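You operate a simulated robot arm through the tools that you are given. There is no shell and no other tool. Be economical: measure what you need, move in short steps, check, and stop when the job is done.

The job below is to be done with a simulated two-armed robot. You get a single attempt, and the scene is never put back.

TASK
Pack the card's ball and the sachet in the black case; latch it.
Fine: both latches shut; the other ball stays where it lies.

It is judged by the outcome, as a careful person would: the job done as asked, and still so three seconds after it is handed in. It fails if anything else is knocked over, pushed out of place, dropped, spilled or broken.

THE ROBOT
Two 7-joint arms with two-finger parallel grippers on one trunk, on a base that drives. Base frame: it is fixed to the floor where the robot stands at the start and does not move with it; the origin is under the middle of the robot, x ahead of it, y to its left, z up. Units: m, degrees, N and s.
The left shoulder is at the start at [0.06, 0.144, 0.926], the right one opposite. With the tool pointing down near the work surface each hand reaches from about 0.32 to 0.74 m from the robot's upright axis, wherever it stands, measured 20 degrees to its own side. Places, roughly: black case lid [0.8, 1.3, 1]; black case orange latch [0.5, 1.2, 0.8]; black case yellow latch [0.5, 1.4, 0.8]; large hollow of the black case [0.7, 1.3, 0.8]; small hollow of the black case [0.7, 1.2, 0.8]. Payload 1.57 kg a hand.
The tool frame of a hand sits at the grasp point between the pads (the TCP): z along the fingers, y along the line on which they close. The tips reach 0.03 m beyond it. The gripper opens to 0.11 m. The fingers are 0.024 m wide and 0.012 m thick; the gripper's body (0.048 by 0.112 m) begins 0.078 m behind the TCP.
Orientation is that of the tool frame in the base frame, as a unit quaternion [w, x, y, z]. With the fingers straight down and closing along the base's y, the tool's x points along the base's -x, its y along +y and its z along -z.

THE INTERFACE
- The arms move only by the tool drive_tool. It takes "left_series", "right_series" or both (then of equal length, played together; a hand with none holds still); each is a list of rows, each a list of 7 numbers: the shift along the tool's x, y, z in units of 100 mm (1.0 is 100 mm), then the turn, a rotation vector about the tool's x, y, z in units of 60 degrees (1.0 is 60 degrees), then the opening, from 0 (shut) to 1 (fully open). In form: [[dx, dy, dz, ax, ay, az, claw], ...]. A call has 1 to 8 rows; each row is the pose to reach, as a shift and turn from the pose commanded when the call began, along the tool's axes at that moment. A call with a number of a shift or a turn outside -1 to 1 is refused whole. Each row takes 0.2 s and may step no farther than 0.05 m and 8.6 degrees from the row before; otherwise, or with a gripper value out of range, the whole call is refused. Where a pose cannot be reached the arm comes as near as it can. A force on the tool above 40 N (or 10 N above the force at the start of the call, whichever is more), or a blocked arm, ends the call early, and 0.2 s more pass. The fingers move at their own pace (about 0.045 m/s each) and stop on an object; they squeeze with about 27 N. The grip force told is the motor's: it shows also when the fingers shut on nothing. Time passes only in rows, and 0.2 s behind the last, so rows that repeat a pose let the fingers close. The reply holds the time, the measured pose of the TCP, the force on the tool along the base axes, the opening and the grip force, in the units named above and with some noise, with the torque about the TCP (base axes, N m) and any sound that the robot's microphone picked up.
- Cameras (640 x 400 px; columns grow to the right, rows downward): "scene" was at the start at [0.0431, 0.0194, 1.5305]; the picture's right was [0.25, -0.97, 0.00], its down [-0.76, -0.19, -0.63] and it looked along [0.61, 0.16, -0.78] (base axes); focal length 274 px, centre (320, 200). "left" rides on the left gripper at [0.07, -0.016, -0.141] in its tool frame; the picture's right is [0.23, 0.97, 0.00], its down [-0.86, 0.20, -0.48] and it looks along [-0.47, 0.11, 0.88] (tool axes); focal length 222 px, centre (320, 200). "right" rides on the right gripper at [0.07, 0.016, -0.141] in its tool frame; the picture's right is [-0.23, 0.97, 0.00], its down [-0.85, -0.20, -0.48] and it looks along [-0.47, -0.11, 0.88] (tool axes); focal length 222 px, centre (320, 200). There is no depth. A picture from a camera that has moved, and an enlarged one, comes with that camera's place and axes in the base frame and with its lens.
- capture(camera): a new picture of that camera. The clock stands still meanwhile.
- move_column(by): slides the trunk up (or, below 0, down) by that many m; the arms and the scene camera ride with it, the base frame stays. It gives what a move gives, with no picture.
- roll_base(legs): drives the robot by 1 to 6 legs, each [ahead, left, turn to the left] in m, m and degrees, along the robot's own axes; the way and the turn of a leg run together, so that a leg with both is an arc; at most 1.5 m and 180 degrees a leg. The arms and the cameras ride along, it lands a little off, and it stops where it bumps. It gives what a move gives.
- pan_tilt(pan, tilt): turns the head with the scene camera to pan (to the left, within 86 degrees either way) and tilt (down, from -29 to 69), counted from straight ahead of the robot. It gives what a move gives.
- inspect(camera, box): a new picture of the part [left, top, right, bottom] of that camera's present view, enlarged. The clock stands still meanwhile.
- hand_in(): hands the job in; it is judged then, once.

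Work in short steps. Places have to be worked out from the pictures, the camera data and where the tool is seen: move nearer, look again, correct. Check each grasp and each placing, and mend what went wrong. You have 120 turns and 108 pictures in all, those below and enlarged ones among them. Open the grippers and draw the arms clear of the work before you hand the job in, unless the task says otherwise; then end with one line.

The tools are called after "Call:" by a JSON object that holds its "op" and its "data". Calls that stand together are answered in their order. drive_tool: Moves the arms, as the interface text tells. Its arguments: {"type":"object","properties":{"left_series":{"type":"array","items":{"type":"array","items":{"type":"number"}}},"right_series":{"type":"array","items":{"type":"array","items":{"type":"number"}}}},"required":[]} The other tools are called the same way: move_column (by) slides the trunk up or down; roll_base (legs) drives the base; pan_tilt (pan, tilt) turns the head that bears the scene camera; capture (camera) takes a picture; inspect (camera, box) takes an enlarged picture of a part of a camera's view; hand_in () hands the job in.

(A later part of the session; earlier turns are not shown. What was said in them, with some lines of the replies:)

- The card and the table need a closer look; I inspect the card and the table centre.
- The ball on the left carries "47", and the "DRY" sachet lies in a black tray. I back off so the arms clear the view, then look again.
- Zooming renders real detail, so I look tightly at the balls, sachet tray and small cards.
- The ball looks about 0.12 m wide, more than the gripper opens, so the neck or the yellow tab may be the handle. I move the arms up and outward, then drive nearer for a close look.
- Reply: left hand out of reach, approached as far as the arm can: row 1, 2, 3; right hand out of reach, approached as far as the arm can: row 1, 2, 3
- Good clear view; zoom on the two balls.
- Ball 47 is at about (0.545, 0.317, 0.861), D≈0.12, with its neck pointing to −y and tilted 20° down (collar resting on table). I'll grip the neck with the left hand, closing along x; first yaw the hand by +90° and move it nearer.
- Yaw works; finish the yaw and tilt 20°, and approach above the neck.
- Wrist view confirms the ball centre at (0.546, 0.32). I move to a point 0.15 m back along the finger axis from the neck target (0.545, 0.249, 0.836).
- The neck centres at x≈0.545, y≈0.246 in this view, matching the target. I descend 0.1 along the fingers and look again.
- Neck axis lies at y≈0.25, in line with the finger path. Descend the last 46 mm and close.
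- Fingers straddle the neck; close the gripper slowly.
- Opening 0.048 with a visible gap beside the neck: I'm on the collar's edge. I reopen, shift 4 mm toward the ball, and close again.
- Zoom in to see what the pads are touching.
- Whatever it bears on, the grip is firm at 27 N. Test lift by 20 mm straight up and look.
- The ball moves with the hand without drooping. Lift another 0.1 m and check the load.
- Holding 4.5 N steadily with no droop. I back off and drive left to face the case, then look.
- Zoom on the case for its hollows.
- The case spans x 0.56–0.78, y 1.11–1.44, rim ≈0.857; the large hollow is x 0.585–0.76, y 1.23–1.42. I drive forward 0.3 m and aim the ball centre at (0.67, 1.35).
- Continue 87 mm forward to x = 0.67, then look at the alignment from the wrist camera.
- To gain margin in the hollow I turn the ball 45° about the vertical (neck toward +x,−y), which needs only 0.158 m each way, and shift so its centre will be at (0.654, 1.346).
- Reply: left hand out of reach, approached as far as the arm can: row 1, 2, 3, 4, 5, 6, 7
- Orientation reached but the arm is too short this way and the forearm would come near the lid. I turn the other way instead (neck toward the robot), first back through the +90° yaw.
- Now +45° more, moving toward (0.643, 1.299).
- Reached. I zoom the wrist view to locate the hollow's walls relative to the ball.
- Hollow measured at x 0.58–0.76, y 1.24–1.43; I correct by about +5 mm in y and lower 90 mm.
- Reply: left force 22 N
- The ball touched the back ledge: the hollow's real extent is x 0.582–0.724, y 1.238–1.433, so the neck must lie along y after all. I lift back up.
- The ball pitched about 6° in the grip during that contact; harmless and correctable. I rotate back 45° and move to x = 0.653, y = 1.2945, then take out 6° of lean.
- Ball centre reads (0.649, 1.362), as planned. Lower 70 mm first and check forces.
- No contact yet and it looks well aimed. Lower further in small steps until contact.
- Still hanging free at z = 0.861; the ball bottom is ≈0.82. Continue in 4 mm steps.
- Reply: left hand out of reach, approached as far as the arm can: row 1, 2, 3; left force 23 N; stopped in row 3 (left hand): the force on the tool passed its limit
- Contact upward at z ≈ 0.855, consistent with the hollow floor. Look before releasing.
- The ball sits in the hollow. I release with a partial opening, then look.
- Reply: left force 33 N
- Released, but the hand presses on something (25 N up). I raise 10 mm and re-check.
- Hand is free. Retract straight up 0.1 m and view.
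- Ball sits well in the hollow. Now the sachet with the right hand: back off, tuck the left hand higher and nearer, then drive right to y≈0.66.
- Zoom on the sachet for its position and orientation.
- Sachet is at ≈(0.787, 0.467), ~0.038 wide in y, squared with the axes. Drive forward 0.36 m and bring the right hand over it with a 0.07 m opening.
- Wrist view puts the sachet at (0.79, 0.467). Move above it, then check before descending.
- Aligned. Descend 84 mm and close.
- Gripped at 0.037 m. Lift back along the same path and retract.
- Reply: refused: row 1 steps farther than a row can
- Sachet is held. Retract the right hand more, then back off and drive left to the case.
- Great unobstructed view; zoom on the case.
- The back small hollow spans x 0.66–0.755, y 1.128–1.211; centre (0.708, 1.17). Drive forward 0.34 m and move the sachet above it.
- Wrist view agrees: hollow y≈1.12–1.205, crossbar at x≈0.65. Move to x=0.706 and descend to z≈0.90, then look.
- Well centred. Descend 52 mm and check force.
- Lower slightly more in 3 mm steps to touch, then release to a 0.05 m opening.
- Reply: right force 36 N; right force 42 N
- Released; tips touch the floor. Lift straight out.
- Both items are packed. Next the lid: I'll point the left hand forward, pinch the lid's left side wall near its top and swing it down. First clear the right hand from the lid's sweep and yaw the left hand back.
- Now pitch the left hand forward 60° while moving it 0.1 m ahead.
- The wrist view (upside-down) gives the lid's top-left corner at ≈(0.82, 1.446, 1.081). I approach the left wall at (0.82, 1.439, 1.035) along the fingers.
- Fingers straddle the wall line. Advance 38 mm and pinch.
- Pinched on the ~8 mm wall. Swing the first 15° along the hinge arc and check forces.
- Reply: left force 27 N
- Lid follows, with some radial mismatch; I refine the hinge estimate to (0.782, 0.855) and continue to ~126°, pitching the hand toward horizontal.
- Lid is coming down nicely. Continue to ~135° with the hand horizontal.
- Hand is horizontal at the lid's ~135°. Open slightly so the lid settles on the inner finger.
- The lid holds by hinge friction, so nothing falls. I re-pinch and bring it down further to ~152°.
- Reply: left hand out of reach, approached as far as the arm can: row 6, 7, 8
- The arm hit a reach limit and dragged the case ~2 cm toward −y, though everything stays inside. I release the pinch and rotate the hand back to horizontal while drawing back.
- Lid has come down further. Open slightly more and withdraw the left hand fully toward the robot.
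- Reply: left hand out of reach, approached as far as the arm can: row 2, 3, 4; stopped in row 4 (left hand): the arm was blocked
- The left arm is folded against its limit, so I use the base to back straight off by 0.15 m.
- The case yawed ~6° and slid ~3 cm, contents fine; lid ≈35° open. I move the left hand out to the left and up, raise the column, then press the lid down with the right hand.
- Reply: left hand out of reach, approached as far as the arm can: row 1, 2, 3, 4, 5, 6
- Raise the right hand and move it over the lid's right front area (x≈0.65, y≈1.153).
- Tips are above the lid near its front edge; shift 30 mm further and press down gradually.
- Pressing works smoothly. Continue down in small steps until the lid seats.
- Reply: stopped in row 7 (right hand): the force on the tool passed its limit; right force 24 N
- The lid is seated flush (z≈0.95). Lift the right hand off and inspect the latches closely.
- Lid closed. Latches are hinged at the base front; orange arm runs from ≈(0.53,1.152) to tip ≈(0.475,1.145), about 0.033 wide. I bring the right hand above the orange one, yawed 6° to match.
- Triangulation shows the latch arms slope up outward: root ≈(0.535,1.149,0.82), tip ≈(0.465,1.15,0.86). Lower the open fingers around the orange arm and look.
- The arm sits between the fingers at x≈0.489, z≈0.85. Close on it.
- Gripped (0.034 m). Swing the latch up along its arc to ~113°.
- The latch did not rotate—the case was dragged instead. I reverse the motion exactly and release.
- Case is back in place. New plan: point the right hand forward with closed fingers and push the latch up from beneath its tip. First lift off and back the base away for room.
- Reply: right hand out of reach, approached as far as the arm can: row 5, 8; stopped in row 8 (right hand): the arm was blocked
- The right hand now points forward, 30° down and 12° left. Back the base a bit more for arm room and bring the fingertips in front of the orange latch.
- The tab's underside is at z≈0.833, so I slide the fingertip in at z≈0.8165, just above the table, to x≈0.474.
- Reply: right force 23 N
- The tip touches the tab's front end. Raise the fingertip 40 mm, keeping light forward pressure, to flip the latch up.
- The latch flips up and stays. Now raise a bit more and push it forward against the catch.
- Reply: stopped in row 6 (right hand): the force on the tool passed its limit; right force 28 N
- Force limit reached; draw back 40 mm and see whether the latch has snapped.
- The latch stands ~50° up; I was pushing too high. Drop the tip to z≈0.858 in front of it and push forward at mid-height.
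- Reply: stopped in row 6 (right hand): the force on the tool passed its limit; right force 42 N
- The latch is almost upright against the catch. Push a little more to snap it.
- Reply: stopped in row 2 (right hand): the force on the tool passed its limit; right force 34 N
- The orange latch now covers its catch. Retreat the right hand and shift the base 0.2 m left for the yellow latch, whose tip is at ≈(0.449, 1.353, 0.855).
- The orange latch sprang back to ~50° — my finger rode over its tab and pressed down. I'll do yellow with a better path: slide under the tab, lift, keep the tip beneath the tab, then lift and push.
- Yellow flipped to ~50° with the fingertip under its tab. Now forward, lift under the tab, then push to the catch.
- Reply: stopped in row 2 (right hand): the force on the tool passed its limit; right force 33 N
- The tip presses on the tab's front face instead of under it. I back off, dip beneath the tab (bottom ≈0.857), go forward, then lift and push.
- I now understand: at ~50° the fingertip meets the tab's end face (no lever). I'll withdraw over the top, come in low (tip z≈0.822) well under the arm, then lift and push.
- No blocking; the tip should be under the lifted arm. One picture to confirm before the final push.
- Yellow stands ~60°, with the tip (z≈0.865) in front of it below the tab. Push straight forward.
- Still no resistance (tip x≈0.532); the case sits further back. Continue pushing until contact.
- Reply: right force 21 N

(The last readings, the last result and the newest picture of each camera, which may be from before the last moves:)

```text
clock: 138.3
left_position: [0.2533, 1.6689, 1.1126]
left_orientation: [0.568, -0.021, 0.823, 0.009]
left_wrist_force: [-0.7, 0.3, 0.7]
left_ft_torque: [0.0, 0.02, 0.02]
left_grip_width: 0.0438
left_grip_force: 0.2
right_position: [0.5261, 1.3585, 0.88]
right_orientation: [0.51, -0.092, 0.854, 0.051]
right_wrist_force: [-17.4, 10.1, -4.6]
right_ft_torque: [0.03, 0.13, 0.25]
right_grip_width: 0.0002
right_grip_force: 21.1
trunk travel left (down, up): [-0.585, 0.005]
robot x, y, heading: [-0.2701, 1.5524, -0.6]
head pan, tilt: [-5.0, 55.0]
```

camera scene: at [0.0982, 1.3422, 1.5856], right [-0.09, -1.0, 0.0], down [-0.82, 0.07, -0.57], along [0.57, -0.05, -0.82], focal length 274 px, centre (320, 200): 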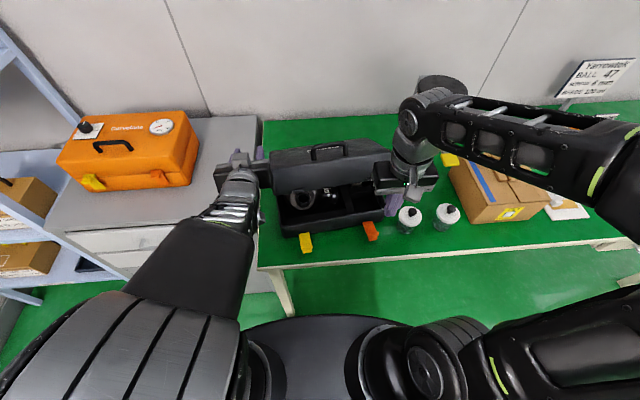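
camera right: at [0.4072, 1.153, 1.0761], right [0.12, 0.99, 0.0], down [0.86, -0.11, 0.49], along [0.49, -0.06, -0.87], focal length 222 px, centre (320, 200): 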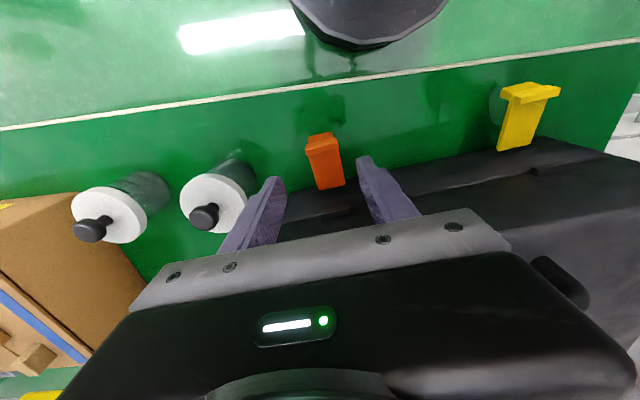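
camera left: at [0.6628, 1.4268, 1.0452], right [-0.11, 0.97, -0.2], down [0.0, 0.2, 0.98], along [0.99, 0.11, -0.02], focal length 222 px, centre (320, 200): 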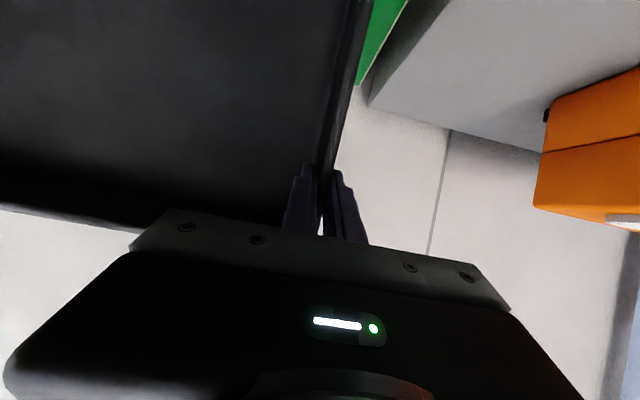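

Contact builds (17 N). Push on to snap.

Call:
{"op": "drive_tool", "data": {"right_series": [[-0.03, -0.012, 0.045, 0, 0, 0, 0], [-0.05, -0.02, 0.09, 0, 0, 0, 0], [-0.07, -0.03, 0.13, 0, 0, 0, 0]]}}

Call:
{"op": "inspect", "data": {"camera": "scene", "box": [330, 100, 430, 170]}}

```text
clock: 139.1
left_position: [0.2532, 1.6686, 1.1139]
left_orientation: [0.568, -0.02, 0.822, 0.009]
left_wrist_force: [0.4, -0.2, -0.3]
left_ft_torque: [-0.01, 0.0, 0.01]
left_grip_width: 0.0441
left_grip_force: 0.0
right_position: [0.5418, 1.3563, 0.8807]
right_orientation: [0.509, -0.09, 0.855, 0.049]
right_wrist_force: [-14.1, 6.2, -5.0]
right_ft_torque: [0.01, 0.16, 0.11]
right_grip_width: 0.0
right_grip_force: 21.2
trunk travel left (down, up): [-0.585, 0.005]
robot x, y, heading: [-0.2586, 1.5485, -0.9]
head pan, tilt: [-5.0, 55.0]
```

```text
5.71 times, centred on (380, 135) of scene
camera zoom: at [-0.225, 1.5434, 1.5856], right [-0.1, -1.0, 0.0], down [-0.81, 0.08, -0.57], along [0.57, -0.06, -0.82], focal length 1563 px, centre (-23, 571)
```

zoom: 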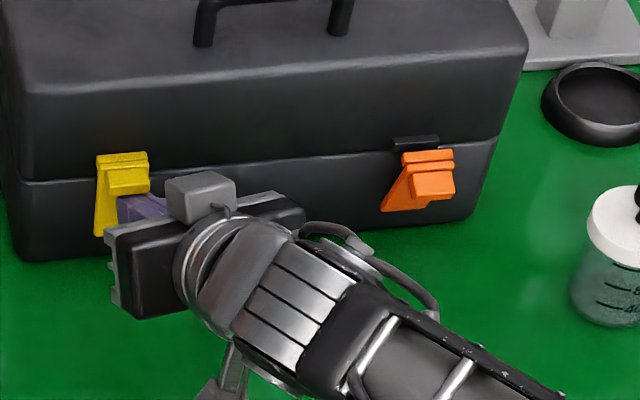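

Yellow now stands fully upright over its catch (three pictures left). I withdraw straight back and shift the base to repeat this on orange, whose tab is now at ≈(0.553, 1.156).

Call:
{"op": "drive_tool", "data": {"right_series": [[0.1, 0.045, -0.19, 0, 0, 0, 0], [0.25, 0.11, -0.46, 0, 0, 0, 0], [0.42, 0.18, -0.774, 0, 0, 0, 0]]}}

Call:
{"op": "roll_base", "data": {"legs": [[0, -0.205, 0.6], [0.05, 0, 0]]}}

```text
clock: 139.9
left_position: [0.2529, 1.6675, 1.1126]
left_orientation: [0.568, -0.021, 0.823, 0.01]
left_wrist_force: [0.7, 0.1, 0.6]
left_ft_torque: [-0.01, -0.01, 0.0]
left_grip_width: 0.0439
left_grip_force: 0.1
right_position: [0.4519, 1.3561, 0.88]
right_orientation: [0.51, -0.09, 0.854, 0.05]
right_wrist_force: [0.3, -0.1, -0.1]
right_ft_torque: [-0.02, 0.01, -0.01]
right_grip_width: 0.0003
right_grip_force: 21.3
trunk travel left (down, up): [-0.585, 0.005]
robot x, y, heading: [-0.2625, 1.5453, -0.5]
head pan, tilt: [-5.0, 55.0]
```

```text
clock: 142.1
left_position: [0.3032, 1.4704, 1.1108]
left_orientation: [0.566, -0.026, 0.824, 0.013]
left_wrist_force: [0.1, -0.4, 0.2]
left_ft_torque: [0.0, -0.01, 0.0]
left_grip_width: 0.0438
left_grip_force: 0.0
right_position: [0.5049, 1.1595, 0.8796]
right_orientation: [0.508, -0.095, 0.854, 0.053]
right_wrist_force: [1.0, 0.1, -0.6]
right_ft_torque: [-0.01, -0.02, 0.0]
right_grip_width: 0.0
right_grip_force: 21.5
trunk travel left (down, up): [-0.585, 0.005]
robot x, y, heading: [-0.214, 1.3437, 0.1]
head pan, tilt: [-5.0, 55.0]
```

Take one picture now for exact relative position of tip and orange latch.

Call:
{"op": "inspect", "data": {"camera": "scene", "box": [275, 90, 385, 180]}}

```text
4.44 times, centred on (330, 135) of scene
camera zoom: at [-0.1724, 1.3395, 1.5855], right [-0.08, -1.0, 0.0], down [-0.82, 0.07, -0.57], along [0.57, -0.05, -0.82], focal length 1216 px, centre (276, 489)
```

zoom: 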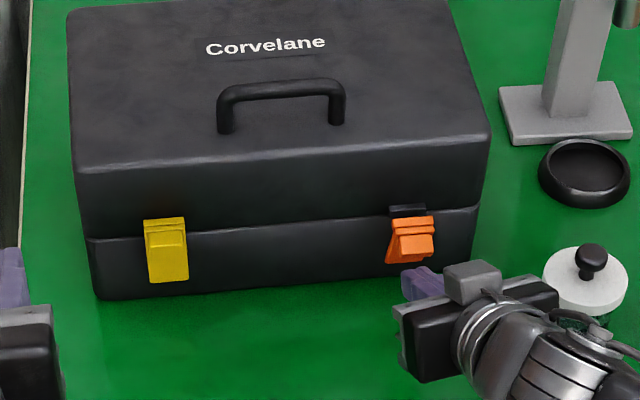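

Yellow is fully latched. Orange stands ~60° with its tab at (0.553, 1.161); my tip is just in front and below. Lower 8 mm and push straight forward.

Call:
{"op": "drive_tool", "data": {"right_series": [[0.073, -0.029, 0.033, 0, 0, 0, 0], [0.03, -0.05, 0.12, 0, 0, 0, 0], [-0.02, -0.071, 0.205, 0, 0, 0, 0], [-0.065, -0.09, 0.29, 0, 0, 0, 0], [-0.113, -0.113, 0.377, 0, 0, 0, 0], [-0.201, -0.136, 0.499, 0, 0, 0, 0]]}}

```text
clock: 143.5
left_position: [0.3, 1.4688, 1.1131]
left_orientation: [0.567, -0.025, 0.823, 0.012]
left_wrist_force: [0.7, -0.4, 0.5]
left_ft_torque: [0.03, 0.02, 0.0]
left_grip_width: 0.0438
left_grip_force: 0.0
right_position: [0.5581, 1.156, 0.8717]
right_orientation: [0.508, -0.094, 0.855, 0.052]
right_wrist_force: [-16.3, -6.2, -1.9]
right_ft_torque: [-0.02, 0.14, -0.23]
right_grip_width: 0.0001
right_grip_force: 21.0
trunk travel left (down, up): [-0.585, 0.005]
robot x, y, heading: [-0.2105, 1.3426, -0.0]
head pan, tilt: [-5.0, 55.0]
```

Same signature as the yellow at contact (16 N, no downward push). Push ~15 mm more as I did for yellow.

Call:
{"op": "drive_tool", "data": {"right_series": [[-0.03, -0.012, 0.045, 0, 0, 0, 0], [-0.06, -0.022, 0.09, 0, 0, 0, 0], [-0.085, -0.033, 0.14, 0, 0, 0, 0], [-0.1, -0.04, 0.16, 0, 0, 0, 0]]}}

```text
clock: 144.5
left_position: [0.3007, 1.4696, 1.1125]
left_orientation: [0.568, -0.026, 0.823, 0.013]
left_wrist_force: [0.1, -0.2, 0.2]
left_ft_torque: [0.0, 0.05, 0.01]
left_grip_width: 0.0441
left_grip_force: 0.0
right_position: [0.5787, 1.1576, 0.8758]
right_orientation: [0.51, -0.095, 0.853, 0.053]
right_wrist_force: [-14.2, -10.7, -3.9]
right_ft_torque: [-0.08, 0.21, -0.36]
right_grip_width: 0.0003
right_grip_force: 21.5
trunk travel left (down, up): [-0.585, 0.005]
robot x, y, heading: [-0.214, 1.3425, 0.0]
head pan, tilt: [-5.0, 55.0]
```

Withdraw straight back 90 mm, then look.

Call:
{"op": "drive_tool", "data": {"right_series": [[0.1, 0.045, -0.19, 0, 0, 0, 0], [0.25, 0.11, -0.46, 0, 0, 0, 0], [0.42, 0.18, -0.774, 0, 0, 0, 0]]}}

Call:
{"op": "inspect", "data": {"camera": "scene", "box": [275, 90, 385, 180]}}

```text
clock: 145.3
left_position: [0.3019, 1.4705, 1.1125]
left_orientation: [0.568, -0.026, 0.823, 0.013]
left_wrist_force: [-0.3, 1.0, 0.6]
left_ft_torque: [-0.02, 0.0, -0.01]
left_grip_width: 0.044
left_grip_force: 0.1
right_position: [0.4883, 1.1572, 0.8772]
right_orientation: [0.51, -0.097, 0.853, 0.054]
right_wrist_force: [0.6, -0.4, 0.3]
right_ft_torque: [0.02, 0.02, 0.03]
right_grip_width: 0.0
right_grip_force: 21.3
trunk travel left (down, up): [-0.585, 0.005]
robot x, y, heading: [-0.219, 1.3438, 0.4]
head pan, tilt: [-5.0, 55.0]
```

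```text
4.44 times, centred on (330, 135) of scene
camera zoom: at [-0.1756, 1.3392, 1.5857], right [-0.08, -1.0, 0.0], down [-0.82, 0.07, -0.57], along [0.57, -0.05, -0.82], focal length 1216 px, centre (276, 489)
```

zoom: 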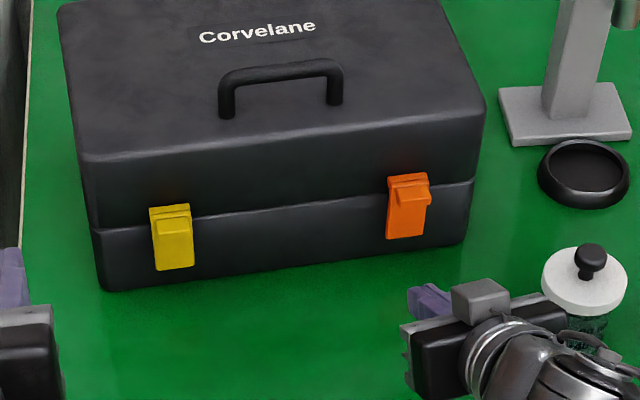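

Both latches are flat over their catches. Drive straight back and open both grippers.

Call:
{"op": "roll_base", "data": {"legs": [[-0.25, 0, 0]]}}

Call:
{"op": "drive_tool", "data": {"left_series": [[0, 0, 0, 0, 0, 0, 1], [0, 0, 0, 0, 0, 0, 1], [0, 0, 0, 0, 0, 0, 1], [0, 0, 0, 0, 0, 0, 1]], "right_series": [[0, 0, 0, 0, 0, 0, 1], [0, 0, 0, 0, 0, 0, 1], [0, 0, 0, 0, 0, 0, 1], [0, 0, 0, 0, 0, 0, 1]]}}

Call:
{"op": "capture", "data": {"camera": "scene"}}

```text
clock: 147.1
left_position: [0.0482, 1.4695, 1.1128]
left_orientation: [0.568, -0.026, 0.823, 0.013]
left_wrist_force: [0.0, -1.4, 0.9]
left_ft_torque: [-0.02, -0.02, 0.0]
left_grip_width: 0.0441
left_grip_force: 0.0
right_position: [0.2351, 1.1562, 0.8757]
right_orientation: [0.51, -0.095, 0.853, 0.053]
right_wrist_force: [0.4, 0.3, -0.7]
right_ft_torque: [0.02, -0.01, -0.01]
right_grip_width: 0.0
right_grip_force: 20.9
trunk travel left (down, up): [-0.585, 0.005]
robot x, y, heading: [-0.4678, 1.3466, 0.1]
head pan, tilt: [-5.0, 55.0]
```

```text
clock: 148.1
left_position: [0.0499, 1.4696, 1.1128]
left_orientation: [0.567, -0.026, 0.823, 0.013]
left_wrist_force: [0.4, 0.5, -0.5]
left_ft_torque: [-0.03, -0.01, -0.06]
left_grip_width: 0.11
left_grip_force: 0.0
right_position: [0.2356, 1.1556, 0.8766]
right_orientation: [0.509, -0.094, 0.854, 0.052]
right_wrist_force: [-1.3, 0.3, 0.6]
right_ft_torque: [-0.01, 0.0, 0.03]
right_grip_width: 0.0862
right_grip_force: 0.0
trunk travel left (down, up): [-0.585, 0.005]
robot x, y, heading: [-0.4687, 1.3493, 0.0]
head pan, tilt: [-5.0, 55.0]
```

```text
0 pictures are left
camera scene: at [-0.427, 1.339, 1.5856], right [-0.09, -1.0, 0.0], down [-0.82, 0.07, -0.57], along [0.57, -0.05, -0.82], focal length 274 px, centre (320, 200)
```

scene: 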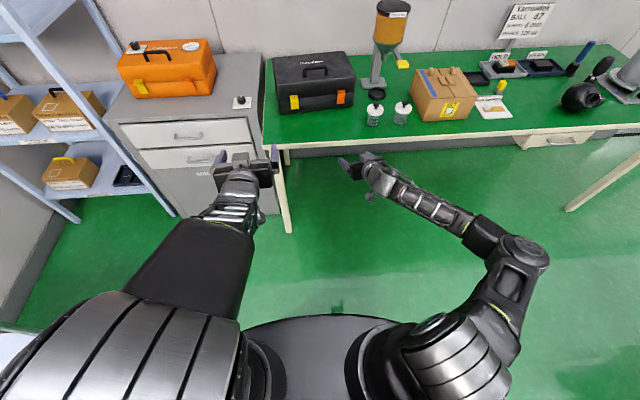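

The case is shut with both latches closed, the other ball is where it was, and the arms are clear. I hand the job in.

Call:
{"op": "hand_in", "data": {}}

```text
The job is handed in.
```

Ball 47 and the DRY sachet are in the black case with the lid shut and both latches closed; ball 21 was not touched. The case slid several centimetres on the table while I closed it.
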